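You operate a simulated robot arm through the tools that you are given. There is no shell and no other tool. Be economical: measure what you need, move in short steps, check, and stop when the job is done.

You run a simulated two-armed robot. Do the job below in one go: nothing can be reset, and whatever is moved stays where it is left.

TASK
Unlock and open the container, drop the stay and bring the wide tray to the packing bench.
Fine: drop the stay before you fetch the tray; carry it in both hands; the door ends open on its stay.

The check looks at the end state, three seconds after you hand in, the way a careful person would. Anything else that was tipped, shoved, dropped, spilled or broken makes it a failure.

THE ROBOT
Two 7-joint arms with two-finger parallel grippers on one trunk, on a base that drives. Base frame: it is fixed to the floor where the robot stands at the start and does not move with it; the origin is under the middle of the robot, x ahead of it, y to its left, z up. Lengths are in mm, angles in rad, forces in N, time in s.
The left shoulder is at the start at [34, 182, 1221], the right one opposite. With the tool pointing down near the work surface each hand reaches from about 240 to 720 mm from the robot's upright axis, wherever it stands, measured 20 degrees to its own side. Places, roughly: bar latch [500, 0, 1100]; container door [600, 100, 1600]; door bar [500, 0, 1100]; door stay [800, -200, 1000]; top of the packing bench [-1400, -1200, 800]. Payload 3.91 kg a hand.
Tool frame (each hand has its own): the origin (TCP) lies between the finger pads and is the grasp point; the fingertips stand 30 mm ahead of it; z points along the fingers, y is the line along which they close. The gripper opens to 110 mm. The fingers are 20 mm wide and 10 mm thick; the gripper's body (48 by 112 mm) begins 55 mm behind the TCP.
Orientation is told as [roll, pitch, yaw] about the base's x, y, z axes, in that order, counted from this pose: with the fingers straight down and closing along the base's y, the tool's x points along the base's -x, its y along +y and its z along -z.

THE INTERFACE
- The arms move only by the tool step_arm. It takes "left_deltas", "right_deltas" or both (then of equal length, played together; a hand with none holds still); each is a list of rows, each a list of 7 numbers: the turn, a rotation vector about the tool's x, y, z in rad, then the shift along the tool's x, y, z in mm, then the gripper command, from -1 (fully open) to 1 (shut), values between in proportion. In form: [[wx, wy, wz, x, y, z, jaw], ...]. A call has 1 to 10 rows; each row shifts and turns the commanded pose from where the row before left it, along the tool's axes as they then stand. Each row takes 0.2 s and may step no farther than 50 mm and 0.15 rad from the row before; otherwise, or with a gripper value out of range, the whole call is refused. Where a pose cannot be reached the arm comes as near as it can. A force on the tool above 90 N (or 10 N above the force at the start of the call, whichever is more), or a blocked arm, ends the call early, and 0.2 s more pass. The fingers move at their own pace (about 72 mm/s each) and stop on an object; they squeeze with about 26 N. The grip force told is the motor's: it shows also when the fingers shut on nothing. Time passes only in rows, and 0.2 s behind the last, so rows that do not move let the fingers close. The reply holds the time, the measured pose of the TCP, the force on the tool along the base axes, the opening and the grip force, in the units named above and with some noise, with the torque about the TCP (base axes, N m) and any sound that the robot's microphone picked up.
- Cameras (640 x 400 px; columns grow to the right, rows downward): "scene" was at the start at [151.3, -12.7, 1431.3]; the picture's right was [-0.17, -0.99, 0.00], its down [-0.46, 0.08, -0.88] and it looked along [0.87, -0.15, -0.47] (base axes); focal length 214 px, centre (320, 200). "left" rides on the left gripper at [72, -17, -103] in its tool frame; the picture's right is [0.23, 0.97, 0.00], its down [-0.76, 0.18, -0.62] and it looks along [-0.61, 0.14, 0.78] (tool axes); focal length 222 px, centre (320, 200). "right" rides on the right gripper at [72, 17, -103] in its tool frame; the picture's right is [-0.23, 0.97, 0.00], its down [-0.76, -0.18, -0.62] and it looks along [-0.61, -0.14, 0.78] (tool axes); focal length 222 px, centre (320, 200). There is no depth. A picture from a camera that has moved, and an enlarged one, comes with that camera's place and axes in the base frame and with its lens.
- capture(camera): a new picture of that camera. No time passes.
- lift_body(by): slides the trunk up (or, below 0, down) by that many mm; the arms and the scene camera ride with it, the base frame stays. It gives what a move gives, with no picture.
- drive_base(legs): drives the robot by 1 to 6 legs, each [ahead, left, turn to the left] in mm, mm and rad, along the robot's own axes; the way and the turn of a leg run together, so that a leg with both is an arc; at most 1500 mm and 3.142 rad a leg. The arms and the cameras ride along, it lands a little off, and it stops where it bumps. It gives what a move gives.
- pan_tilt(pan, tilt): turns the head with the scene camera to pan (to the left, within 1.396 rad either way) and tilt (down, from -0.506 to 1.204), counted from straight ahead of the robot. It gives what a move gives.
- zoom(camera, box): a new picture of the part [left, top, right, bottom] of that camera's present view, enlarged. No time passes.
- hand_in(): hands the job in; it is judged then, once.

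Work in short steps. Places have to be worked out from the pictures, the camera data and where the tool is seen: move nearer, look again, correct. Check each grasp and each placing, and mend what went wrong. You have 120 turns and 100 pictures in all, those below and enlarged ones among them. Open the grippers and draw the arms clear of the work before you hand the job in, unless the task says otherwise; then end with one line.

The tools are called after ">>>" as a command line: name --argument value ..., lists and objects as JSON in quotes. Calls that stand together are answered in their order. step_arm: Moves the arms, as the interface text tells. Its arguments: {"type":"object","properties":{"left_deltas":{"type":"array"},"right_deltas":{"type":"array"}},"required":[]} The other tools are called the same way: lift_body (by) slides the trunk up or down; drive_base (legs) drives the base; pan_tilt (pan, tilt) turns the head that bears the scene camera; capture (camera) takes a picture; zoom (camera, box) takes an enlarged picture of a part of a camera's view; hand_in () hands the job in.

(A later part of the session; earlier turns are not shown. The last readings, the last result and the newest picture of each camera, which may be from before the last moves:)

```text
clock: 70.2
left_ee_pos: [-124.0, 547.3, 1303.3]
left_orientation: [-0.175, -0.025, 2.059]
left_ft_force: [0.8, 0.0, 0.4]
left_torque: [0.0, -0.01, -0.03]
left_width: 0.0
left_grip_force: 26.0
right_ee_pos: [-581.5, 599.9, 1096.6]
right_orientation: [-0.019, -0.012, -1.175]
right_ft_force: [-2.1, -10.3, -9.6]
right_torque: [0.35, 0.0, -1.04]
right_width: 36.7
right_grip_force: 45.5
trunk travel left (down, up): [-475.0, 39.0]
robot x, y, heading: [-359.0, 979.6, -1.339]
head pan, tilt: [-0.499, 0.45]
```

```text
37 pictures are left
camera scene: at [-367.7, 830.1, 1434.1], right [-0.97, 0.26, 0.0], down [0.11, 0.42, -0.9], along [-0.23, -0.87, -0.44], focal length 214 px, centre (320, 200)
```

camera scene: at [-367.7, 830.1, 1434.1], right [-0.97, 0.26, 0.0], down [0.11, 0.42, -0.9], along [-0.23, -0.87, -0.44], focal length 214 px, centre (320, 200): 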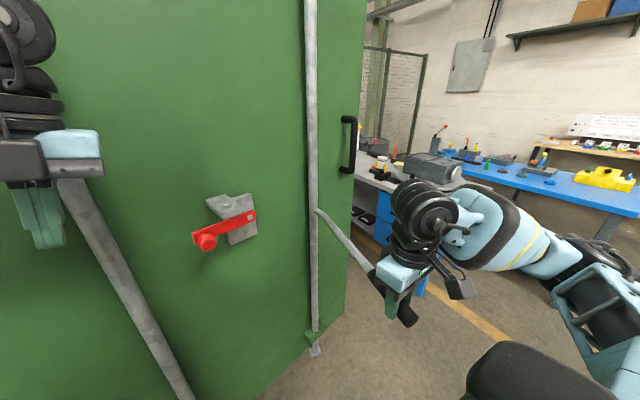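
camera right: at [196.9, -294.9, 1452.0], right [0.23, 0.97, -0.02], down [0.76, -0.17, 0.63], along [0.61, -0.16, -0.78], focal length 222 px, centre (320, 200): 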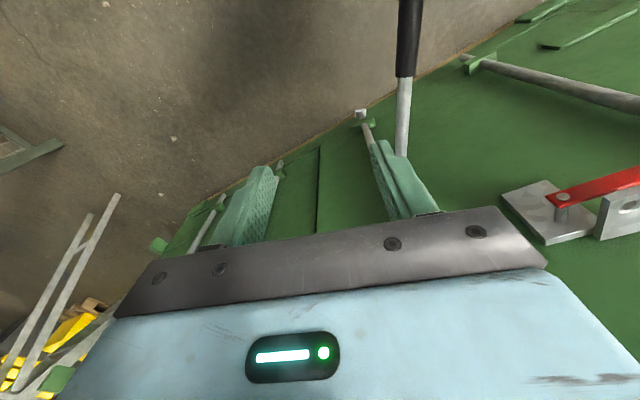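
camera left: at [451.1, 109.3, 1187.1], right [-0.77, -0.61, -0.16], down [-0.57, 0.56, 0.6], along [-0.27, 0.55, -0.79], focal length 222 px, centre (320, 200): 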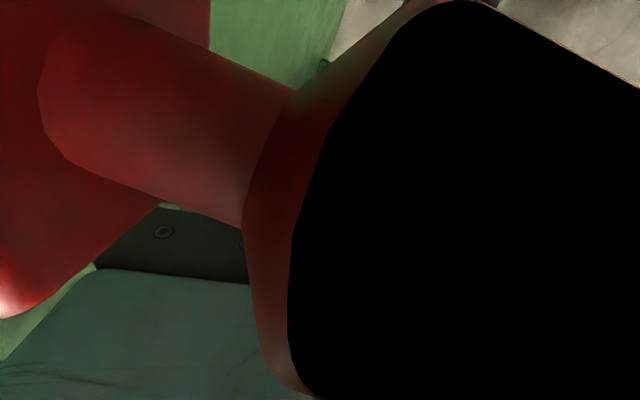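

Open ~84°. One more leg of 0.2 rad to pass 90°, then let go of the lever.

>>> drive_base --legs '[[-118, 110, -0.2]]'

>>> step_arm --right_deltas '[[0, 0, 0, 0, 0, 0, -0.6], [0, 0, 0, 0, 0, 0, -0.6], [0, 0, 0, 0, 0, -40, -0.6], [0, 0, 0, 0, 0, -40, -0.6], [0, 0, 0, 0, 0, -40, -0.6], [0, 0, 0, 0, 0, -40, -0.6]]'

>>> capture --camera "scene"

```text
clock: 71.8
left_ee_pos: [-119.2, 641.3, 1303.6]
left_orientation: [-0.174, -0.024, 1.866]
left_ft_force: [-0.8, 0.0, -0.5]
left_torque: [0.02, -0.01, 0.02]
left_width: 0.0
left_grip_force: 26.1
right_ee_pos: [-558.8, 778.9, 1098.2]
right_orientation: [-0.018, -0.018, -1.373]
right_ft_force: [-3.5, -7.8, -18.6]
right_torque: [0.0, 0.01, -1.1]
right_width: 38.6
right_grip_force: 44.7
trunk travel left (down, up): [-475.0, 39.0]
robot x, y, heading: [-267.5, 1110.8, -1.531]
head pan, tilt: [-0.499, 0.45]
```

```text
clock: 73.2
left_ee_pos: [-118.9, 645.5, 1304.9]
left_orientation: [-0.168, -0.02, 1.865]
left_ft_force: [0.7, 0.8, 0.2]
left_torque: [-0.03, 0.03, 0.01]
left_width: 0.0
left_grip_force: 25.9
right_ee_pos: [-553.8, 788.2, 1259.2]
right_orientation: [-0.019, -0.018, -1.373]
right_ft_force: [-0.3, 0.7, 0.2]
right_torque: [0.0, -0.01, 0.03]
right_width: 88.0
right_grip_force: 0.1
trunk travel left (down, up): [-475.0, 39.0]
robot x, y, heading: [-264.2, 1113.1, -1.528]
head pan, tilt: [-0.499, 0.45]
```

```text
36 pictures are left
camera scene: at [-303.5, 969.2, 1434.7], right [-0.9, 0.44, 0.0], down [0.19, 0.39, -0.9], along [-0.4, -0.81, -0.43], focal length 214 px, centre (320, 200)
```

scene: 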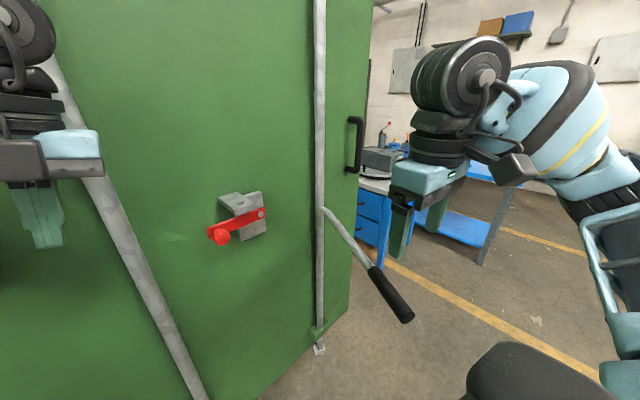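

The leaf stays open past 90°, lever released. Before driving round the leaf's tip I look to the robot's right and ahead-right along the path.

>>> pan_tilt --pan -1.3 --tilt 0.45

>>> capture --camera "scene"

```text
clock: 74.3
left_ee_pos: [-117.7, 645.3, 1305.1]
left_orientation: [-0.17, -0.023, 1.868]
left_ft_force: [-0.1, 1.0, 0.5]
left_torque: [-0.01, -0.01, -0.04]
left_width: 0.0
left_grip_force: 26.5
right_ee_pos: [-555.8, 786.1, 1258.7]
right_orientation: [-0.019, -0.017, -1.374]
right_ft_force: [0.7, -0.1, -0.1]
right_torque: [-0.03, 0.02, 0.01]
right_width: 88.0
right_grip_force: 0.1
trunk travel left (down, up): [-475.0, 39.0]
robot x, y, heading: [-266.3, 1106.5, -1.529]
head pan, tilt: [-1.3, 0.45]
```

```text
35 pictures are left
camera scene: at [-351.1, 1022.5, 1434.5], right [-0.31, 0.95, 0.0], down [0.41, 0.13, -0.9], along [-0.86, -0.28, -0.44], focal length 214 px, centre (320, 200)
```

scene: 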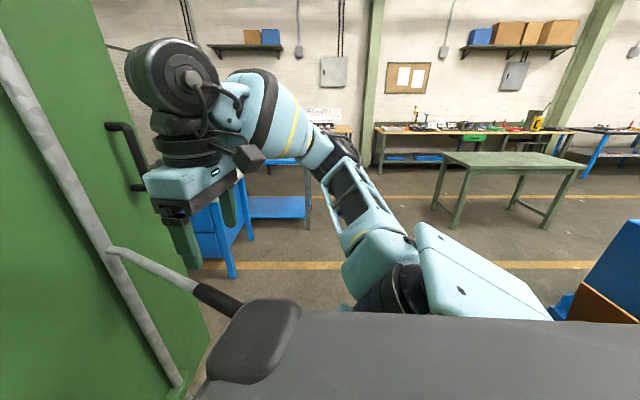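

Open floor to the right; the bench's near corner is about (-1440,-130). I drive back, right past the tip, then ahead, and turn to face the container.

>>> drive_base --legs '[[-140, 0, 0], [0, -880, 0], [900, 0, 0], [0, 0, 1.0]]'

>>> pan_tilt --pan 0.2 --tilt 0.35

>>> capture --camera "scene"

```text
clock: 89.1
left_ee_pos: [-743.3, 25.2, 1303.2]
left_orientation: [-0.172, -0.022, 2.412]
left_ft_force: [0.7, -0.2, -0.3]
left_torque: [0.02, 0.03, 0.01]
left_width: 0.1
left_grip_force: 25.5
right_ee_pos: [-1182.3, -89.6, 1259.4]
right_orientation: [-0.019, -0.02, -0.806]
right_ft_force: [0.5, 0.7, 0.1]
right_torque: [0.01, -0.03, 0.02]
right_width: 88.0
right_grip_force: 0.0
trunk travel left (down, up): [-475.0, 39.0]
robot x, y, heading: [-1115.8, 335.7, -0.96]
head pan, tilt: [-1.3, 0.45]
stopped in leg 4: the robot was blocked; the commanded pose is now the measured one
```

```text
clock: 90.7
left_ee_pos: [-742.1, 25.4, 1304.0]
left_orientation: [-0.171, -0.021, 2.413]
left_ft_force: [-0.5, 0.0, -0.3]
left_torque: [0.01, 0.01, -0.01]
left_width: 0.1
left_grip_force: 26.3
right_ee_pos: [-1182.2, -87.7, 1259.4]
right_orientation: [-0.019, -0.019, -0.805]
right_ft_force: [-0.2, -0.7, -0.6]
right_torque: [0.02, 0.01, -0.04]
right_width: 88.1
right_grip_force: 0.1
trunk travel left (down, up): [-475.0, 39.0]
robot x, y, heading: [-1112.9, 339.7, -0.957]
head pan, tilt: [0.201, 0.351]
```

```text
34 pictures are left
camera scene: at [-1009.9, 226.7, 1443.8], right [-0.69, -0.72, 0.0], down [-0.25, 0.24, -0.94], along [0.68, -0.65, -0.34], focal length 214 px, centre (320, 200)
```

scene: 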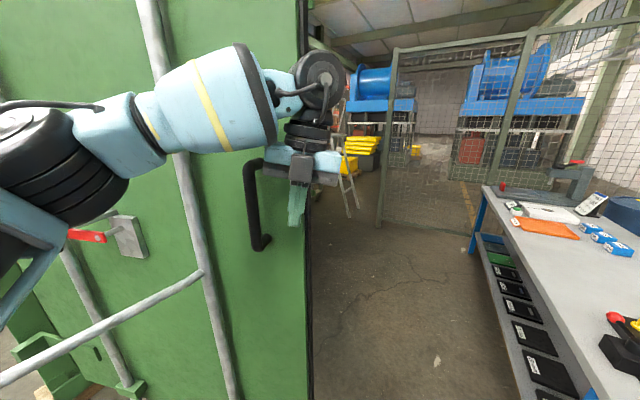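

The door seems to have been nudged back to ~75° by my left arm as I passed (tip now near (-600,15)). I back off from it and turn to face the container, so I can hook the leaf's edge with the right hand and reopen it.

>>> drive_base --legs '[[-250, 0, 0], [0, 0, 0.9]]'

>>> pan_tilt --pan -0.3 --tilt 0.4

>>> capture --camera "scene"

```text
clock: 94.9
left_ee_pos: [-782.3, 641.1, 1304.2]
left_orientation: [-0.171, -0.023, -2.96]
left_ft_force: [-0.1, 0.1, 0.2]
left_torque: [-0.01, 0.02, 0.0]
left_width: 0.0
left_grip_force: 26.1
right_ee_pos: [-961.2, 225.7, 1259.5]
right_orientation: [-0.017, -0.019, 0.106]
right_ft_force: [-0.3, 0.2, -1.0]
right_torque: [0.0, 0.02, 0.0]
right_width: 87.9
right_grip_force: 0.1
trunk travel left (down, up): [-475.0, 39.0]
robot x, y, heading: [-1256.7, 541.8, -0.045]
head pan, tilt: [0.201, 0.351]
```

```text
clock: 95.8
left_ee_pos: [-782.6, 642.0, 1304.8]
left_orientation: [-0.172, -0.023, -2.959]
left_ft_force: [0.6, 0.7, -0.1]
left_torque: [-0.02, 0.03, -0.03]
left_width: 0.0
left_grip_force: 26.2
right_ee_pos: [-963.4, 226.2, 1259.8]
right_orientation: [-0.019, -0.019, 0.105]
right_ft_force: [-0.3, 0.4, 0.5]
right_torque: [-0.02, -0.03, 0.01]
right_width: 88.1
right_grip_force: 0.1
trunk travel left (down, up): [-475.0, 39.0]
robot x, y, heading: [-1254.9, 543.2, -0.051]
head pan, tilt: [-0.3, 0.4]
```

```text
33 pictures are left
camera scene: at [-1108.2, 510.4, 1439.2], right [-0.34, -0.94, 0.0], down [-0.37, 0.13, -0.92], along [0.87, -0.31, -0.39], focal length 214 px, centre (320, 200)
```

scene: 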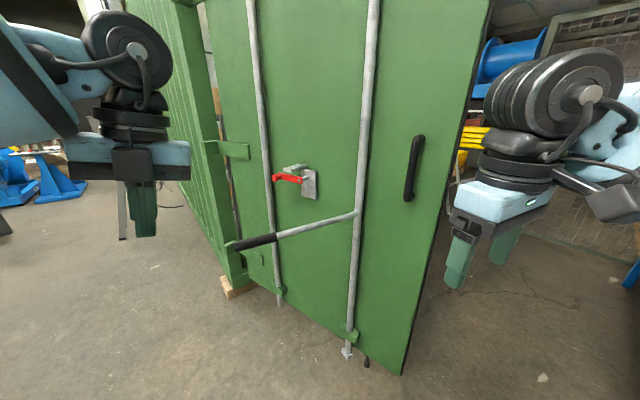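

From here I see the leaf at ~67°, tip ≈(-620,-128), and the lever sticking out toward me (end ≈(-549,565)), which obstructs. I'll first fold the lever flat: lower the closed left hand to lever height, strafe right, drive ahead to push it.

>>> step_arm --left_deltas '[[0, 0, 0, 0, 0, 41, 1], [0, 0, 0, 0, 0, 41, 1], [0, 0, 0, 0, 0, 41, 1], [0, 0, 0, 0, 0, 41, 1], [0, 0, 0, 0, 0, 41, 1]]'

>>> drive_base --legs '[[0, -150, 0], [250, 0, 0]]'

>>> pan_tilt --pan 0.1 --tilt 0.5

>>> capture --camera "scene"

```text
clock: 97.0
left_ee_pos: [-793.0, 674.9, 1102.3]
left_orientation: [-0.169, -0.023, -2.959]
left_ft_force: [-0.2, 0.3, -0.5]
left_torque: [0.01, 0.01, 0.04]
left_width: 0.0
left_grip_force: 26.2
right_ee_pos: [-962.2, 225.8, 1258.4]
right_orientation: [-0.022, -0.019, 0.105]
right_ft_force: [0.3, 0.1, -0.1]
right_torque: [0.03, 0.01, -0.02]
right_width: 88.0
right_grip_force: 0.1
trunk travel left (down, up): [-475.0, 39.0]
robot x, y, heading: [-1254.0, 539.2, -0.051]
head pan, tilt: [-0.3, 0.4]
```

```text
clock: 100.4
left_ee_pos: [-552.4, 513.7, 1103.1]
left_orientation: [-0.169, -0.025, -2.957]
left_ft_force: [0.2, 0.2, 0.5]
left_torque: [0.02, 0.0, 0.04]
left_width: 0.0
left_grip_force: 25.9
right_ee_pos: [-720.9, 63.1, 1258.8]
right_orientation: [-0.019, -0.018, 0.109]
right_ft_force: [-0.1, -0.1, -0.1]
right_torque: [0.01, -0.02, -0.01]
right_width: 87.9
right_grip_force: 0.0
trunk travel left (down, up): [-475.0, 39.0]
robot x, y, heading: [-1012.7, 380.9, -0.049]
head pan, tilt: [-0.3, 0.4]
```

```text
clock: 101.3
left_ee_pos: [-552.6, 512.5, 1103.1]
left_orientation: [-0.17, -0.022, -2.958]
left_ft_force: [0.7, 0.0, 1.2]
left_torque: [-0.01, 0.0, 0.04]
left_width: 0.1
left_grip_force: 25.8
right_ee_pos: [-719.9, 63.9, 1260.0]
right_orientation: [-0.02, -0.02, 0.11]
right_ft_force: [0.2, 0.5, 0.1]
right_torque: [0.0, 0.0, 0.01]
right_width: 87.8
right_grip_force: 0.1
trunk travel left (down, up): [-475.0, 39.0]
robot x, y, heading: [-1016.2, 378.1, -0.046]
head pan, tilt: [0.099, 0.499]
```

```text
32 pictures are left
camera scene: at [-863.4, 384.5, 1430.1], right [0.05, -1.0, 0.0], down [-0.48, -0.03, -0.88], along [0.88, 0.05, -0.48], focal length 214 px, centre (320, 200)
```

scene: 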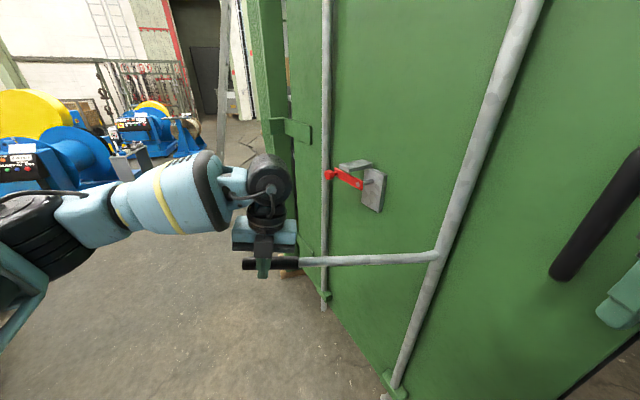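

Left fingers are right at the lever grip and the right hand is just off the leaf's tip. Re-estimating: hinge ≈(265,710), bar ≈(-491,149), tip ≈(-726,12), open ~73°. I drive ahead 200 so that the left hand folds the lever while the right gently pushes the leaf a bit closed.

>>> drive_base --legs '[[200, 0, 0]]'

>>> capture --camera "scene"

```text
clock: 102.5
left_ee_pos: [-450.1, 505.5, 1103.2]
left_orientation: [-0.173, -0.024, -2.957]
left_ft_force: [0.4, 0.2, -0.3]
left_torque: [0.01, 0.03, -0.02]
left_width: 0.0
left_grip_force: 25.9
right_ee_pos: [-623.7, 50.7, 1258.6]
right_orientation: [-0.032, -0.005, 0.091]
right_ft_force: [0.3, -0.1, -0.4]
right_torque: [0.05, 0.03, 0.0]
right_width: 88.1
right_grip_force: 0.0
trunk travel left (down, up): [-475.0, 39.0]
robot x, y, heading: [-916.2, 379.2, -0.051]
head pan, tilt: [0.099, 0.499]
stopped in leg 1: the force on the tool passed its limit at 130 N (the readings are from after the stop); the commanded pose is now the measured one
```

```text
31 pictures are left
camera scene: at [-762.2, 376.8, 1429.8], right [0.05, -1.0, 0.0], down [-0.48, -0.02, -0.88], along [0.88, 0.05, -0.48], focal length 214 px, centre (320, 200)
```

scene: 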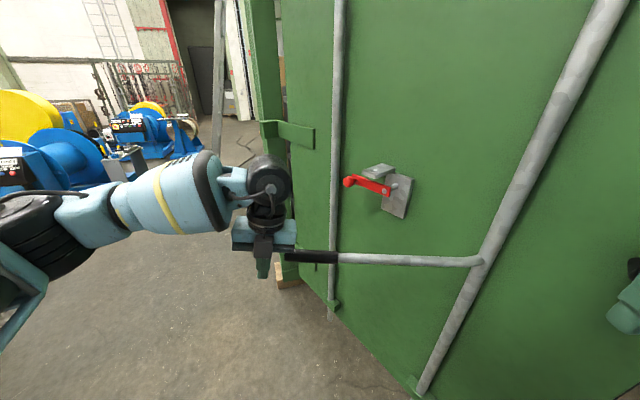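

The leaf moved ~7° closed and a hard contact stopped it (now forces are nil). The lever doesn't conflict if I move rigidly with the leaf, so I swing the base about the hinge the closing way, 0.15 rad first.

>>> drive_base --legs '[[58, -175, 0.15]]'

>>> pan_tilt --pan -0.4 --tilt 0.5

>>> capture --camera "scene"

```text
clock: 104.7
left_ee_pos: [-415.6, 401.5, 1102.5]
left_orientation: [-0.17, -0.024, -2.805]
left_ft_force: [-0.1, 0.0, -0.2]
left_torque: [0.05, 0.01, -0.01]
left_width: 0.2
left_grip_force: 26.2
right_ee_pos: [-517.8, -73.6, 1259.2]
right_orientation: [-0.034, -0.006, 0.244]
right_ft_force: [-1.3, -0.1, -0.4]
right_torque: [0.04, 0.03, 0.0]
right_width: 88.2
right_grip_force: 0.0
trunk travel left (down, up): [-475.0, 39.0]
robot x, y, heading: [-853.3, 200.0, 0.105]
head pan, tilt: [0.099, 0.499]
```

```text
clock: 105.6
left_ee_pos: [-414.5, 402.6, 1102.7]
left_orientation: [-0.172, -0.023, -2.805]
left_ft_force: [1.0, 0.8, -0.9]
left_torque: [0.01, 0.02, 0.0]
left_width: 0.0
left_grip_force: 25.6
right_ee_pos: [-519.0, -74.2, 1260.2]
right_orientation: [-0.035, -0.006, 0.242]
right_ft_force: [0.8, 0.4, 0.3]
right_torque: [-0.04, 0.0, -0.01]
right_width: 88.1
right_grip_force: 0.0
trunk travel left (down, up): [-475.0, 39.0]
robot x, y, heading: [-856.1, 201.7, 0.101]
head pan, tilt: [-0.4, 0.499]
```

```text
30 pictures are left
camera scene: at [-705.7, 183.2, 1430.1], right [-0.29, -0.96, 0.0], down [-0.46, 0.14, -0.88], along [0.84, -0.26, -0.48], focal length 214 px, centre (320, 200)
```

scene: 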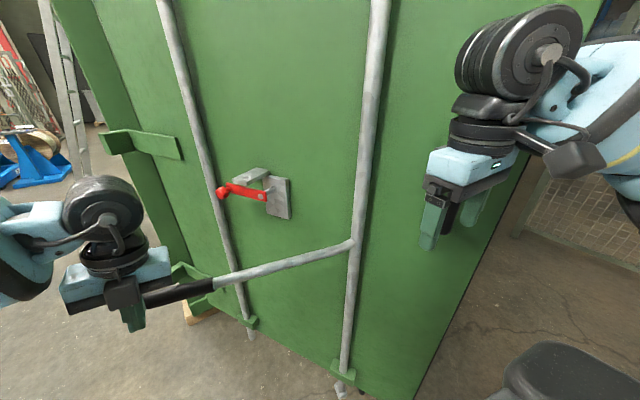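

The right hand is pushing at the handle and the leaf follows (~57° now). I continue 0.36 rad the same way.

>>> drive_base --legs '[[70, -209, 0.18], [70, -209, 0.18]]'

>>> capture --camera "scene"

```text
clock: 110.1
left_ee_pos: [-265.0, 179.4, 1103.2]
left_orientation: [-0.171, -0.023, -2.453]
left_ft_force: [0.4, -0.6, 0.5]
left_torque: [-0.03, 0.02, 0.02]
left_width: 0.0
left_grip_force: 26.1
right_ee_pos: [-194.8, -301.8, 1259.6]
right_orientation: [-0.035, -0.006, 0.599]
right_ft_force: [0.2, 1.5, -0.6]
right_torque: [0.02, 0.0, 0.04]
right_width: 88.1
right_grip_force: 0.0
trunk travel left (down, up): [-475.0, 39.0]
robot x, y, heading: [-606.9, -164.0, 0.453]
head pan, tilt: [-0.4, 0.499]
```

```text
29 pictures are left
camera scene: at [-459.4, -126.2, 1430.1], right [0.06, -1.0, 0.0], down [-0.48, -0.03, -0.88], along [0.88, 0.05, -0.48], focal length 214 px, centre (320, 200)
```

scene: 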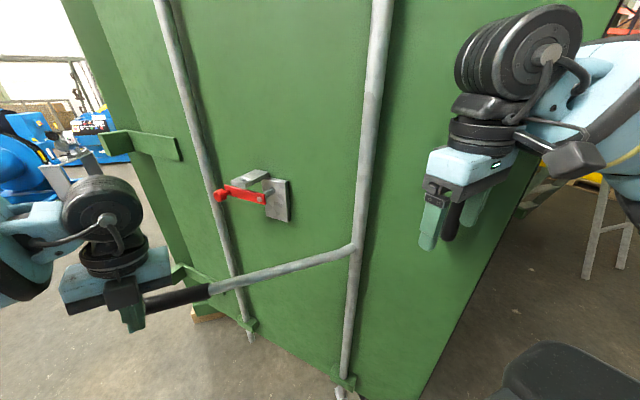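

Leaf at ~36°, handle between the right fingers. I raise the left hand clear of the lever, back straight out, then go right past the leaf's edge.

>>> step_arm --left_deltas '[[0, 0, 0, 0, 0, -45, 1], [0, 0, 0, 0, 0, -45, 1], [0, 0, 0, 0, 0, -45, 1]]'

>>> drive_base --legs '[[-120, 0, 0], [-230, -560, 0]]'

>>> pan_tilt --pan 0.0 --tilt 0.35

>>> capture --camera "scene"

```text
clock: 110.9
left_ee_pos: [-250.7, 164.2, 1236.3]
left_orientation: [-0.17, -0.024, -2.453]
left_ft_force: [-0.6, -0.1, -0.3]
left_torque: [0.02, 0.0, -0.02]
left_width: 0.0
left_grip_force: 25.9
right_ee_pos: [-196.7, -301.8, 1260.5]
right_orientation: [-0.036, -0.007, 0.598]
right_ft_force: [0.0, -0.6, -0.4]
right_torque: [-0.01, -0.01, 0.03]
right_width: 87.9
right_grip_force: 0.1
trunk travel left (down, up): [-475.0, 39.0]
robot x, y, heading: [-606.5, -161.0, 0.462]
head pan, tilt: [-0.4, 0.499]
```

```text
clock: 117.1
left_ee_pos: [-315.9, -483.9, 1235.1]
left_orientation: [-0.17, -0.023, -2.434]
left_ft_force: [-0.3, 0.0, -0.3]
left_torque: [-0.02, 0.02, -0.02]
left_width: 0.0
left_grip_force: 25.8
right_ee_pos: [-255.8, -949.8, 1259.0]
right_orientation: [-0.035, -0.005, 0.61]
right_ft_force: [0.2, 0.3, -0.5]
right_torque: [0.02, 0.0, -0.02]
right_width: 88.2
right_grip_force: 0.1
trunk travel left (down, up): [-475.0, 39.0]
robot x, y, heading: [-667.4, -816.1, 0.47]
head pan, tilt: [-0.4, 0.499]
```

```text
clock: 118.0
left_ee_pos: [-316.5, -482.8, 1236.5]
left_orientation: [-0.17, -0.021, -2.435]
left_ft_force: [-0.1, 1.1, 0.1]
left_torque: [0.02, 0.0, -0.01]
left_width: 0.0
left_grip_force: 26.6
right_ee_pos: [-255.3, -948.4, 1260.1]
right_orientation: [-0.036, -0.004, 0.613]
right_ft_force: [-0.8, 0.1, 0.9]
right_torque: [-0.01, -0.01, 0.01]
right_width: 88.1
right_grip_force: 0.0
trunk travel left (down, up): [-475.0, 39.0]
robot x, y, heading: [-663.9, -816.4, 0.473]
head pan, tilt: [0.0, 0.351]
```

```text
28 pictures are left
camera scene: at [-529.6, -742.6, 1443.7], right [0.45, -0.89, 0.0], down [-0.31, -0.16, -0.94], along [0.84, 0.43, -0.34], focal length 214 px, centre (320, 200)
```

scene: 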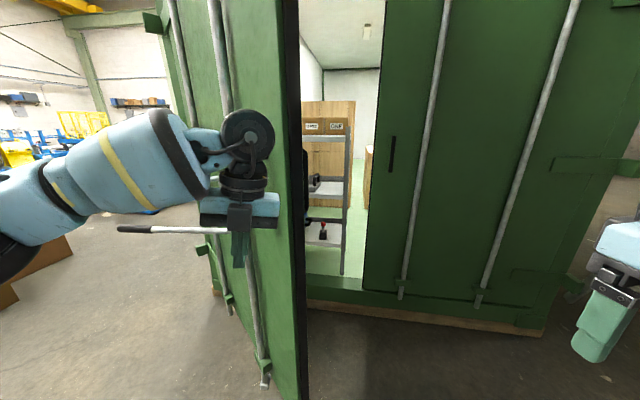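

Now I'm on the inner side: I see the room with shelf behind. I go right and forward so that the left hand gets behind the leaf's edge.

>>> drive_base --legs '[[0, -200, 0], [250, 0, 0], [0, 140, 0]]'

>>> capture --camera "scene"

```text
clock: 121.7
left_ee_pos: [-32.1, -570.0, 1234.1]
left_orientation: [-0.184, -0.022, -2.457]
left_ft_force: [0.1, 1.1, 0.0]
left_torque: [0.01, -0.03, 0.01]
left_width: 0.2
left_grip_force: 26.1
right_ee_pos: [30.9, -1025.6, 1260.1]
right_orientation: [-0.033, -0.011, 0.62]
right_ft_force: [-0.5, -0.2, -0.4]
right_torque: [-0.01, 0.01, 0.01]
right_width: 88.1
right_grip_force: 0.1
trunk travel left (down, up): [-475.0, 39.0]
robot x, y, heading: [-378.3, -893.3, 0.476]
head pan, tilt: [0.0, 0.351]
stopped in leg 2: the robot was blocked; the commanded pose is now the measured one
```

```text
27 pictures are left
camera scene: at [-243.6, -821.6, 1444.3], right [0.46, -0.89, 0.0], down [-0.3, -0.16, -0.94], along [0.83, 0.43, -0.34], focal length 214 px, centre (320, 200)
```

scene: 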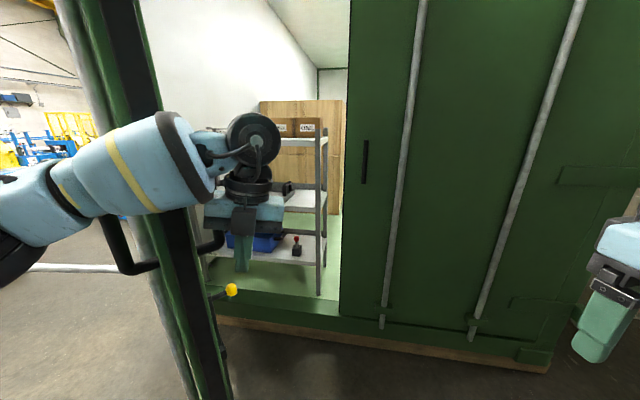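

The left forearm touches the leaf's edge, and the hand is past it. I notice a yellow-ended piece inside near the leaf; I zoom there.

>>> zoom --camera "scene" --box '[130, 130, 370, 380]'

```text
1.60 times, centred on (250, 255) of scene
camera zoom: at [-243.6, -821.6, 1444.3], right [0.46, -0.89, 0.0], down [-0.3, -0.16, -0.94], along [0.83, 0.43, -0.34], focal length 343 px, centre (432, 112)
```

zoom: 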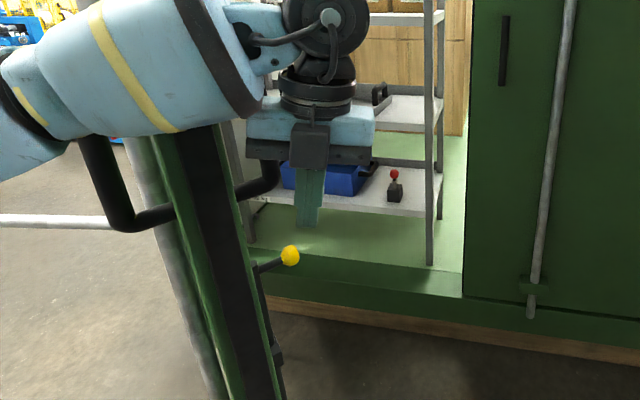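

The stay is found: a yellow-knobbed drop rod on the inner side of the leaf by its free edge, about (0,-480,1090). Now I pull the leaf open with the left hand/forearm behind its edge by driving back-left.

>>> drive_base --legs '[[-120, 200, 0]]'

>>> capture --camera "scene"

```text
clock: 122.7
left_ee_pos: [-43.0, -566.3, 1234.4]
left_orientation: [-0.186, -0.024, -2.471]
left_ft_force: [0.0, 1.0, 0.5]
left_torque: [-0.04, 0.0, 0.04]
left_width: 0.2
left_grip_force: 25.7
right_ee_pos: [19.7, -1019.9, 1259.5]
right_orientation: [-0.033, -0.007, 0.616]
right_ft_force: [0.6, 0.4, 0.1]
right_torque: [0.0, -0.01, -0.04]
right_width: 87.9
right_grip_force: 0.0
trunk travel left (down, up): [-475.0, 39.0]
robot x, y, heading: [-394.8, -882.6, 0.481]
head pan, tilt: [0.0, 0.351]
stopped in leg 1: the robot was blocked; the commanded pose is now the measured one
```

```text
25 pictures are left
camera scene: at [-254.3, -813.8, 1443.9], right [0.46, -0.89, 0.0], down [-0.31, -0.16, -0.94], along [0.83, 0.43, -0.34], focal length 214 px, centre (320, 200)
```

scene: 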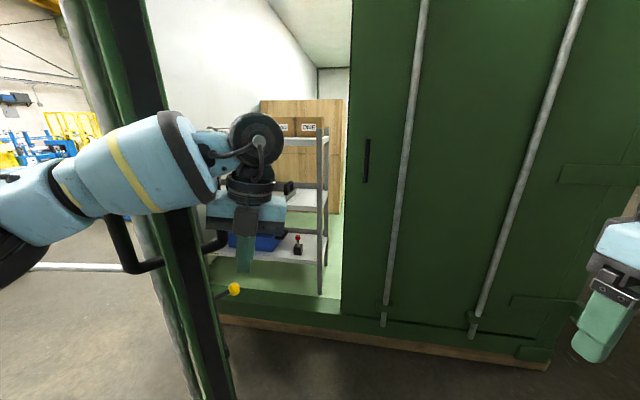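

Forearm contact blocks that way. I free it, go further right into the opening side and turn left, so that the left hand comes to the leaf's inner face from inside.

>>> drive_base --legs '[[0, -110, 0], [364, -165, 0], [0, 0, 0.72], [80, 0, 0]]'

>>> pan_tilt --pan 0.4 --tilt 0.5

>>> capture --camera "scene"

```text
clock: 125.2
left_ee_pos: [114.1, -655.6, 1235.2]
left_orientation: [-0.184, -0.023, -2.459]
left_ft_force: [0.0, -0.4, 0.7]
left_torque: [0.0, 0.0, -0.01]
left_width: 0.0
left_grip_force: 25.7
right_ee_pos: [179.5, -1110.9, 1261.2]
right_orientation: [-0.036, -0.014, 0.625]
right_ft_force: [0.1, -0.1, -0.1]
right_torque: [0.0, -0.04, 0.01]
right_width: 88.0
right_grip_force: 0.0
trunk travel left (down, up): [-475.0, 39.0]
robot x, y, heading: [-226.8, -978.0, 0.485]
head pan, tilt: [0.0, 0.351]
stopped in leg 2: the robot was blocked; the commanded pose is now the measured one
```

```text
clock: 126.1
left_ee_pos: [118.4, -656.9, 1233.9]
left_orientation: [-0.185, -0.025, -2.458]
left_ft_force: [0.1, -0.4, 0.0]
left_torque: [-0.03, -0.02, 0.01]
left_width: 0.1
left_grip_force: 26.4
right_ee_pos: [184.0, -1111.7, 1259.9]
right_orientation: [-0.031, -0.013, 0.623]
right_ft_force: [-0.2, -0.3, 0.0]
right_torque: [-0.01, 0.0, 0.02]
right_width: 88.2
right_grip_force: 0.1
trunk travel left (down, up): [-475.0, 39.0]
robot x, y, heading: [-227.0, -975.5, 0.481]
head pan, tilt: [0.4, 0.499]
```

```text
24 pictures are left
camera scene: at [-116.2, -881.4, 1430.9], right [0.77, -0.64, 0.0], down [-0.3, -0.36, -0.88], along [0.56, 0.68, -0.47], focal length 214 px, centre (320, 200)
```

scene: 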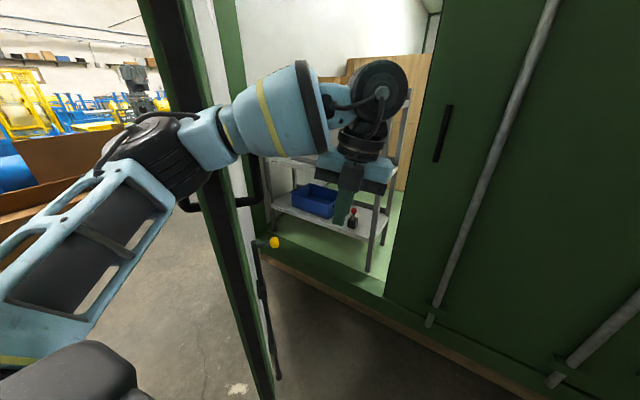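

The elbow catches the edge. I free it downward (away), move further into the opening side, turn to face along the leaf, then look.

>>> drive_base --legs '[[-51, -97, 0], [352, -184, 0], [0, 0, 1.02]]'

>>> pan_tilt --pan 0.2 --tilt 0.5

>>> capture --camera "scene"

```text
clock: 132.3
left_ee_pos: [85.6, -620.6, 1232.2]
left_orientation: [-0.184, -0.027, -1.457]
left_ft_force: [-0.6, -0.2, -0.1]
left_torque: [0.03, -0.01, -0.04]
left_width: 0.2
left_grip_force: 25.8
right_ee_pos: [503.1, -811.0, 1259.6]
right_orientation: [-0.035, -0.006, 1.625]
right_ft_force: [-0.8, -0.4, -1.0]
right_torque: [-0.01, -0.02, 0.04]
right_width: 88.0
right_grip_force: 0.0
trunk travel left (down, up): [-475.0, 39.0]
robot x, y, heading: [173.9, -1087.6, 1.486]
head pan, tilt: [0.4, 0.499]
```

```text
clock: 133.0
left_ee_pos: [85.6, -621.6, 1232.2]
left_orientation: [-0.183, -0.029, -1.457]
left_ft_force: [-0.5, 0.3, 0.1]
left_torque: [-0.03, -0.01, 0.02]
left_width: 0.2
left_grip_force: 25.9
right_ee_pos: [503.5, -810.8, 1260.6]
right_orientation: [-0.034, -0.006, 1.628]
right_ft_force: [0.4, -0.1, 0.1]
right_torque: [-0.02, 0.02, 0.03]
right_width: 88.0
right_grip_force: 0.1
trunk travel left (down, up): [-475.0, 39.0]
robot x, y, heading: [173.8, -1088.9, 1.48]
head pan, tilt: [0.201, 0.499]
```

```text
23 pictures are left
camera scene: at [166.5, -934.3, 1430.1], right [0.99, 0.11, 0.0], down [0.05, -0.48, -0.88], along [-0.1, 0.87, -0.48], focal length 214 px, centre (320, 200)
```

scene: 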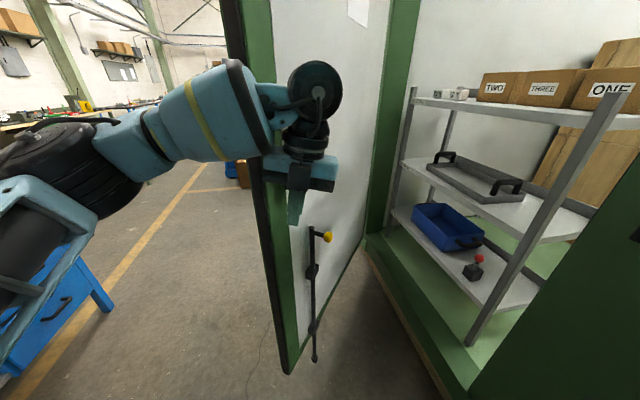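

Now there's a clear view: leaf inner face with the drop rod (yellow knob), and the shelf with the wide grey two-handled tray. I go ahead so the left hand is beside the inner face, then swing with the leaf outward.

>>> drive_base --legs '[[170, 0, 0], [-14, 324, -0.2]]'

>>> capture --camera "scene"

```text
clock: 134.9
left_ee_pos: [92.7, -457.6, 1237.0]
left_orientation: [-0.178, -0.018, -1.453]
left_ft_force: [-0.1, 0.5, -0.2]
left_torque: [0.01, -0.03, -0.02]
left_width: 0.1
left_grip_force: 26.1
right_ee_pos: [511.9, -647.9, 1260.8]
right_orientation: [-0.037, -0.011, 1.628]
right_ft_force: [0.4, 0.1, 0.0]
right_torque: [-0.05, -0.05, 0.0]
right_width: 88.2
right_grip_force: 0.0
trunk travel left (down, up): [-475.0, 39.0]
robot x, y, heading: [183.7, -917.9, 1.484]
head pan, tilt: [0.201, 0.499]
stopped in leg 2: the robot was blocked; the commanded pose is now the measured one
```

```text
22 pictures are left
camera scene: at [175.8, -772.1, 1430.5], right [0.99, 0.11, 0.0], down [0.06, -0.47, -0.88], along [-0.1, 0.87, -0.47], focal length 214 px, centre (320, 200)
```

scene: 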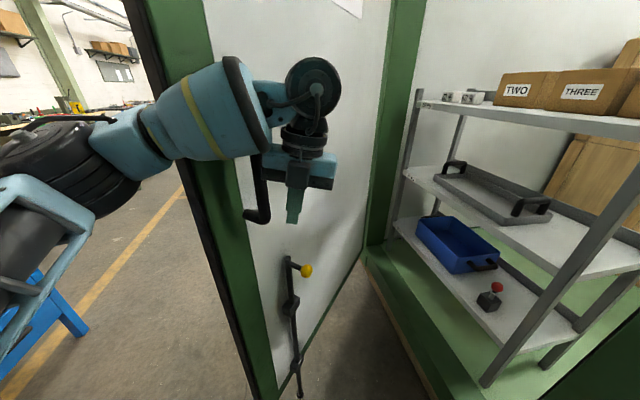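

The forearm rubs the edge; the right hand is the proper one to push from inside. I back off, tuck the left arm and stretch the right hand ahead.

>>> drive_base --legs '[[-200, 0, 0]]'

>>> step_arm --left_deltas '[[0, 0, 0, -31, -26, 0, 1], [0, 0, 0, -31, -26, 0, 1], [0, 0, 0, -31, -26, 0, 1], [0, 0, 0, -31, -26, 0, 1], [0, 0, 0, -31, -26, 0, 1], [0, 0, 0, 0, 0, 0, 1], [0, 0, 0, 0, 0, 0, 1], [0, 0, 0, 0, 0, 0, 1]]' --right_deltas '[[0, 0, 0, -29, 26.5, 0, 1], [0, 0, 0, -29, 26.5, 0, 1], [0, 0, 0, -29, 26.5, 0, 1], [0, 0, 0, -29, 26.5, 0, 1], [0, 0, 0, -29, 26.5, 0, 1], [0, 0, 0, -29, 26.5, 0, 1], [0, 0, 0, -29, 26.5, 0, 1], [0, 0, 0, -29, 26.5, 0, 1]]'

```text
clock: 136.4
left_ee_pos: [78.5, -647.6, 1234.1]
left_orientation: [-0.18, -0.024, -1.457]
left_ft_force: [0.3, -0.9, -0.5]
left_torque: [0.01, 0.01, 0.02]
left_width: 0.0
left_grip_force: 25.8
right_ee_pos: [497.2, -838.8, 1259.7]
right_orientation: [-0.036, -0.005, 1.623]
right_ft_force: [-0.3, -0.5, -0.1]
right_torque: [0.02, 0.02, -0.03]
right_width: 87.9
right_grip_force: 0.1
trunk travel left (down, up): [-475.0, 39.0]
robot x, y, heading: [167.6, -1117.3, 1.484]
head pan, tilt: [0.201, 0.499]
```

```text
clock: 138.2
left_ee_pos: [-30.8, -814.6, 1261.5]
left_orientation: [-0.178, -0.023, -1.455]
left_ft_force: [-0.4, -1.5, 0.2]
left_torque: [-0.04, -0.02, -0.01]
left_width: 0.3
left_grip_force: 26.2
right_ee_pos: [270.2, -614.0, 1254.4]
right_orientation: [-0.035, -0.007, 1.623]
right_ft_force: [-1.0, 0.3, 0.2]
right_torque: [0.01, 0.0, 0.0]
right_width: 0.0
right_grip_force: 26.2
trunk travel left (down, up): [-475.0, 39.0]
robot x, y, heading: [161.5, -1115.9, 1.477]
head pan, tilt: [0.201, 0.499]
```

Right hand is stretched ahead. I move into the wedge, turn left until the right hand meets the inner face, then swing about the hinge.

>>> drive_base --legs '[[250, 0, 0], [0, 0, 0.45], [98, 215, -0.15]]'

>>> capture --camera "scene"

```text
clock: 143.5
left_ee_pos: [-322.4, -605.3, 1260.9]
left_orientation: [-0.18, -0.024, -1.154]
left_ft_force: [-0.2, -0.5, 0.0]
left_torque: [0.0, 0.02, 0.01]
left_width: 0.0
left_grip_force: 25.5
right_ee_pos: [-92.6, -326.0, 1253.6]
right_orientation: [-0.036, -0.006, 1.925]
right_ft_force: [-0.2, -0.5, 0.8]
right_torque: [0.02, -0.01, 0.02]
right_width: 0.0
right_grip_force: 25.9
trunk travel left (down, up): [-475.0, 39.0]
robot x, y, heading: [-47.0, -835.0, 1.784]
head pan, tilt: [0.201, 0.499]
```

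```text
21 pictures are left
camera scene: at [-96.1, -689.9, 1430.1], right [0.92, 0.4, 0.0], down [0.19, -0.44, -0.88], along [-0.35, 0.8, -0.48], focal length 214 px, centre (320, 200)
```

scene: 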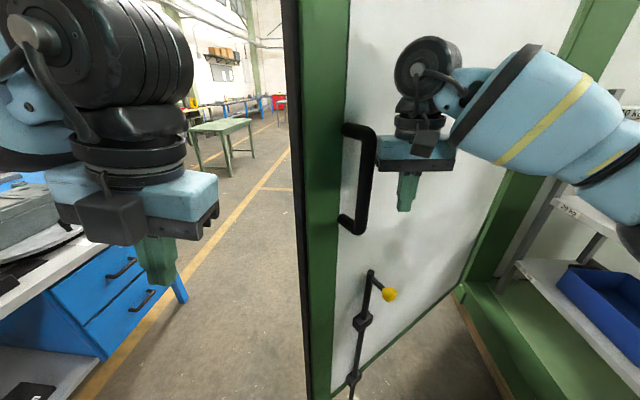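

The right hand pushes well. Two more legs of 0.25 rad with the leaf.

>>> drive_base --legs '[[158, 361, -0.25], [158, 361, -0.25]]'

>>> capture --camera "scene"

```text
clock: 150.6
left_ee_pos: [-877.9, -159.3, 1259.2]
left_orientation: [-0.18, -0.024, -1.663]
left_ft_force: [0.6, -0.1, -0.3]
left_torque: [0.0, 0.02, 0.01]
left_width: 0.0
left_grip_force: 26.3
right_ee_pos: [-542.2, -27.3, 1254.3]
right_orientation: [-0.036, -0.007, 1.418]
right_ft_force: [0.4, -0.4, 0.3]
right_torque: [0.0, 0.01, 0.0]
right_width: 0.2
right_grip_force: 26.1
trunk travel left (down, up): [-475.0, 39.0]
robot x, y, heading: [-750.3, -490.5, 1.274]
head pan, tilt: [0.201, 0.499]
```

```text
20 pictures are left
camera scene: at [-723.1, -342.3, 1430.1], right [1.0, -0.1, 0.0], down [-0.05, -0.48, -0.88], along [0.08, 0.87, -0.48], focal length 214 px, centre (320, 200)
```

scene: 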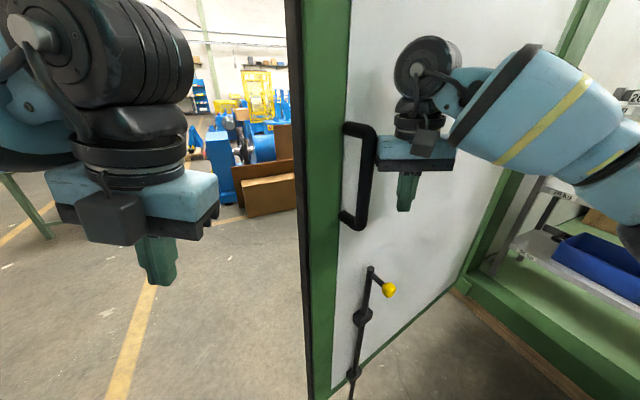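

Open ~67°. Now I push on with forward-and-left-turn legs to bring it to ~90° without nearing the bench.

>>> drive_base --legs '[[180, 14, 0.215], [180, 14, 0.215]]'

>>> capture --camera "scene"

```text
clock: 153.2
left_ee_pos: [-993.9, 113.8, 1260.2]
left_orientation: [-0.178, -0.027, -1.252]
left_ft_force: [0.8, -0.8, -0.6]
left_torque: [-0.06, 0.03, 0.01]
left_width: 0.0
left_grip_force: 26.4
right_ee_pos: [-734.6, 373.0, 1253.4]
right_orientation: [-0.033, -0.009, 1.808]
right_ft_force: [0.0, 0.5, 0.0]
right_torque: [-0.05, -0.03, 0.03]
right_width: 0.0
right_grip_force: 26.1
trunk travel left (down, up): [-475.0, 39.0]
robot x, y, heading: [-744.3, -147.7, 1.685]
head pan, tilt: [0.201, 0.499]
stopped in leg 2: the robot was blocked; the commanded pose is now the measured one
```

```text
19 pictures are left
camera scene: at [-778.8, 8.8, 1429.4], right [0.95, 0.31, 0.0], down [0.15, -0.46, -0.88], along [-0.27, 0.83, -0.48], focal length 214 px, centre (320, 200)
```

scene: 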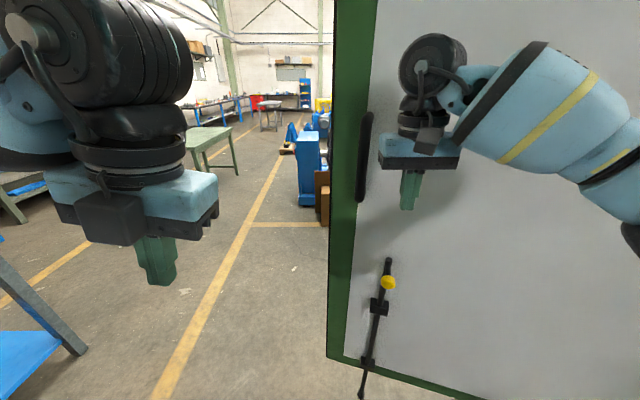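

Leaf at ~92°. I zoom in on the stay.

>>> zoom --camera "scene" --box '[320, 230, 480, 400]'

```text
2.35 times, centred on (400, 315) of scene
camera zoom: at [-778.8, 8.8, 1429.4], right [0.95, 0.31, 0.0], down [0.15, -0.46, -0.88], along [-0.27, 0.83, -0.48], focal length 505 px, centre (132, -71)
```

zoom: 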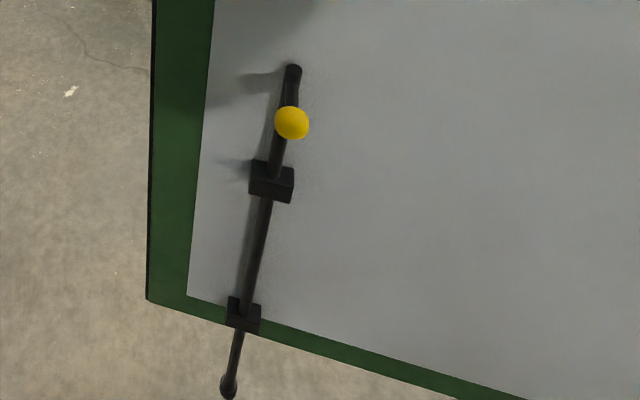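

The stay is a rod in two guides with a knob on a side arm; it needs to be slid down. The knob is near (-737,375,1030), just below my right hand. I look with the right camera.

>>> capture --camera "right"

```text
17 pictures are left
camera right: at [-737.4, 296.0, 1355.4], right [-1.0, -0.01, -0.03], down [-0.02, 0.77, 0.63], along [0.02, 0.64, -0.77], focal length 222 px, centre (320, 200)
```

right: 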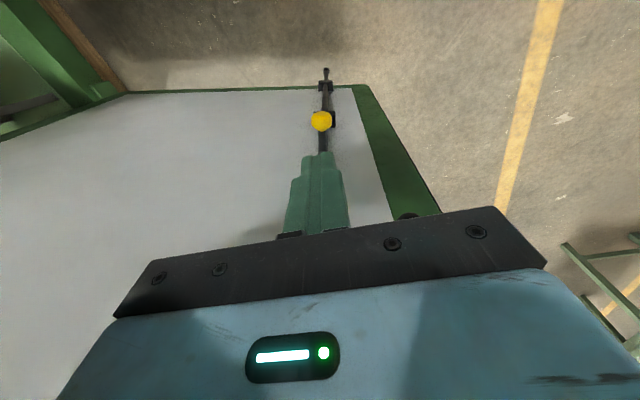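

Triangulated knob: (-729,442,959). I descend the right hand in front, open, and shift over the knob.

>>> step_arm --right_deltas '[[0, 0, 0, 0, 0, 45, 1], [0, 0, 0, 0, 0, 45, 1], [0, 0, 0, 0, 0, 45, -0.3], [0, 0, 0, -33, -11, 0, -0.3], [0, 0, 0, -33, -11, 0, -0.3], [0, 0, 0, 0, 0, 40, -0.3]]'

>>> capture --camera "right"

```text
clock: 154.6
left_ee_pos: [-993.0, 110.4, 1261.2]
left_orientation: [-0.181, -0.022, -1.252]
left_ft_force: [1.0, -0.3, -0.2]
left_torque: [-0.01, -0.01, -0.03]
left_width: 0.0
left_grip_force: 25.7
right_ee_pos: [-724.1, 441.6, 1083.0]
right_orientation: [-0.034, -0.013, 1.81]
right_ft_force: [0.6, -0.1, 1.2]
right_torque: [0.01, -0.04, -0.01]
right_width: 71.5
right_grip_force: 0.1
trunk travel left (down, up): [-475.0, 39.0]
robot x, y, heading: [-744.1, -146.3, 1.686]
head pan, tilt: [0.201, 0.499]
```

```text
16 pictures are left
camera right: at [-726.3, 365.6, 1182.6], right [-1.0, -0.01, -0.03], down [-0.03, 0.77, 0.64], along [0.02, 0.64, -0.77], focal length 222 px, centre (320, 200)
```

right: 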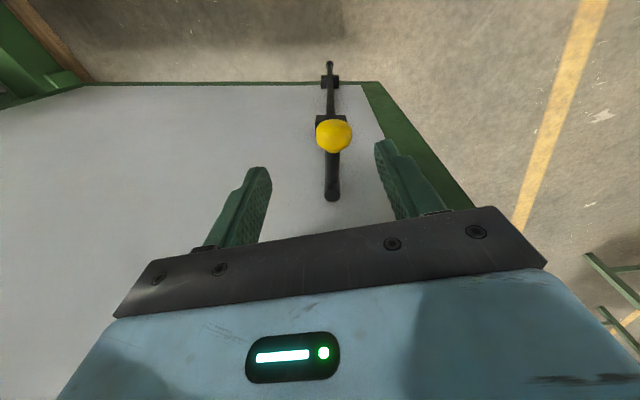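

Knob refined to about (-731,460,937). I shift 19 mm toward the leaf and lower, then recheck.

>>> step_arm --right_deltas '[[0, 0, 0, -19, 2.6, 0, -0.3], [0, 0, 0, 0, 0, 45, -0.3], [0, 0, 0, 0, 0, 45, -0.3]]'

>>> capture --camera "right"

```text
clock: 155.4
left_ee_pos: [-994.6, 109.8, 1261.1]
left_orientation: [-0.179, -0.023, -1.255]
left_ft_force: [-0.8, 0.6, -0.2]
left_torque: [0.01, 0.01, -0.01]
left_width: 0.1
left_grip_force: 26.0
right_ee_pos: [-731.6, 460.7, 993.6]
right_orientation: [-0.033, -0.012, 1.809]
right_ft_force: [0.2, 0.1, -0.6]
right_torque: [0.0, -0.01, 0.01]
right_width: 71.2
right_grip_force: 0.1
trunk travel left (down, up): [-475.0, 39.0]
robot x, y, heading: [-743.2, -145.9, 1.683]
head pan, tilt: [0.201, 0.499]
```

```text
15 pictures are left
camera right: at [-733.2, 384.6, 1094.4], right [-1.0, -0.01, -0.03], down [-0.03, 0.77, 0.64], along [0.02, 0.64, -0.77], focal length 222 px, centre (320, 200)
```

right: 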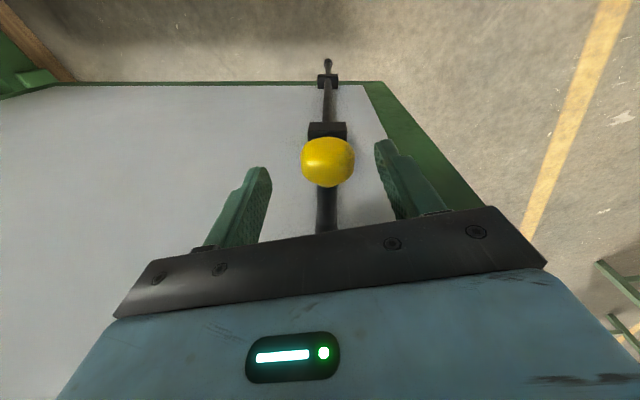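

Knob ≈(-732,470,943). I lower to it, close, and draw it down 60 mm.

>>> step_arm --right_deltas '[[0, 0, 0, -9, 0, 25, -0.3], [0, 0, 0, 0, 0, 26, -0.3], [0, 0, 0, 0, 0, 0, 1], [0, 0, 0, 0, 0, 0, 1], [0, 0, 0, 0, 0, 0, 1], [0, 0, 0, 0, 0, 15, 1], [0, 0, 0, 0, 0, 20, 1], [0, 0, 0, 0, 0, 25, 1]]'

>>> capture --camera "right"

```text
clock: 157.2
left_ee_pos: [-999.1, 109.1, 1260.1]
left_orientation: [-0.178, -0.023, -1.252]
left_ft_force: [0.0, 0.7, 0.6]
left_torque: [-0.01, -0.03, -0.01]
left_width: 0.2
left_grip_force: 25.7
right_ee_pos: [-736.0, 469.6, 883.7]
right_orientation: [-0.032, -0.011, 1.818]
right_ft_force: [-34.8, -8.1, -1.7]
right_torque: [0.46, -0.65, -0.47]
right_width: 38.2
right_grip_force: 45.2
trunk travel left (down, up): [-475.0, 39.0]
robot x, y, heading: [-744.9, -145.1, 1.684]
head pan, tilt: [0.201, 0.499]
```

```text
14 pictures are left
camera right: at [-737.2, 391.7, 983.3], right [-1.0, -0.02, -0.03], down [-0.03, 0.77, 0.64], along [0.01, 0.64, -0.77], focal length 222 px, centre (320, 200)
```

right: 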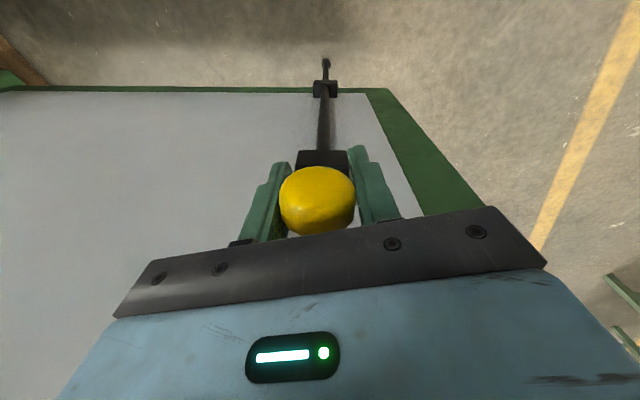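

The knob moves down with the hand. I continue until it resists.

>>> step_arm --right_deltas '[[0, 0, 0, 0, 0, 15, 1], [0, 0, 0, 0, 0, 15, 1], [0, 0, 0, 0, 0, 15, 1], [0, 0, 0, 0, 0, 15, 1], [0, 0, 0, 0, 0, 15, 1]]'

>>> capture --camera "right"

```text
clock: 158.3
left_ee_pos: [-992.0, 100.5, 1263.5]
left_orientation: [-0.179, -0.016, -1.253]
left_ft_force: [0.9, 0.7, 0.4]
left_torque: [0.0, 0.02, 0.03]
left_width: 0.2
left_grip_force: 26.4
right_ee_pos: [-735.4, 469.3, 843.0]
right_orientation: [-0.016, -0.037, 1.819]
right_ft_force: [5.1, -37.0, 60.7]
right_torque: [0.31, -0.5, -0.25]
right_width: 38.2
right_grip_force: 45.3
trunk travel left (down, up): [-475.0, 39.0]
robot x, y, heading: [-745.7, -144.3, 1.689]
head pan, tilt: [0.201, 0.499]
stopped in row 5 (right hand): the force on the tool passed its limit at 100 N (the readings are from after the stop); the commanded pose is now the measured one
```

```text
13 pictures are left
camera right: at [-735.3, 391.1, 941.7], right [-1.0, -0.02, -0.01], down [-0.02, 0.76, 0.65], along [-0.01, 0.65, -0.76], focal length 222 px, centre (320, 200)
```

right: 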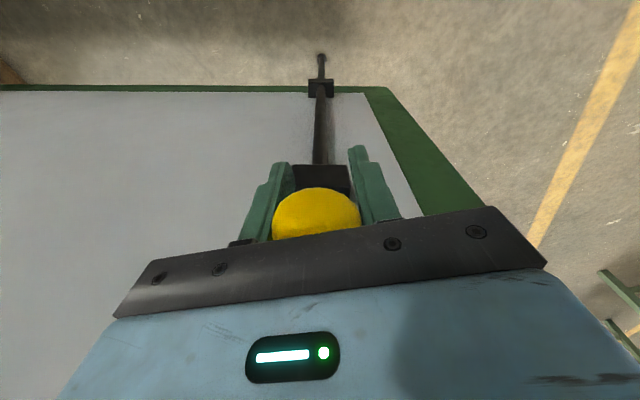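

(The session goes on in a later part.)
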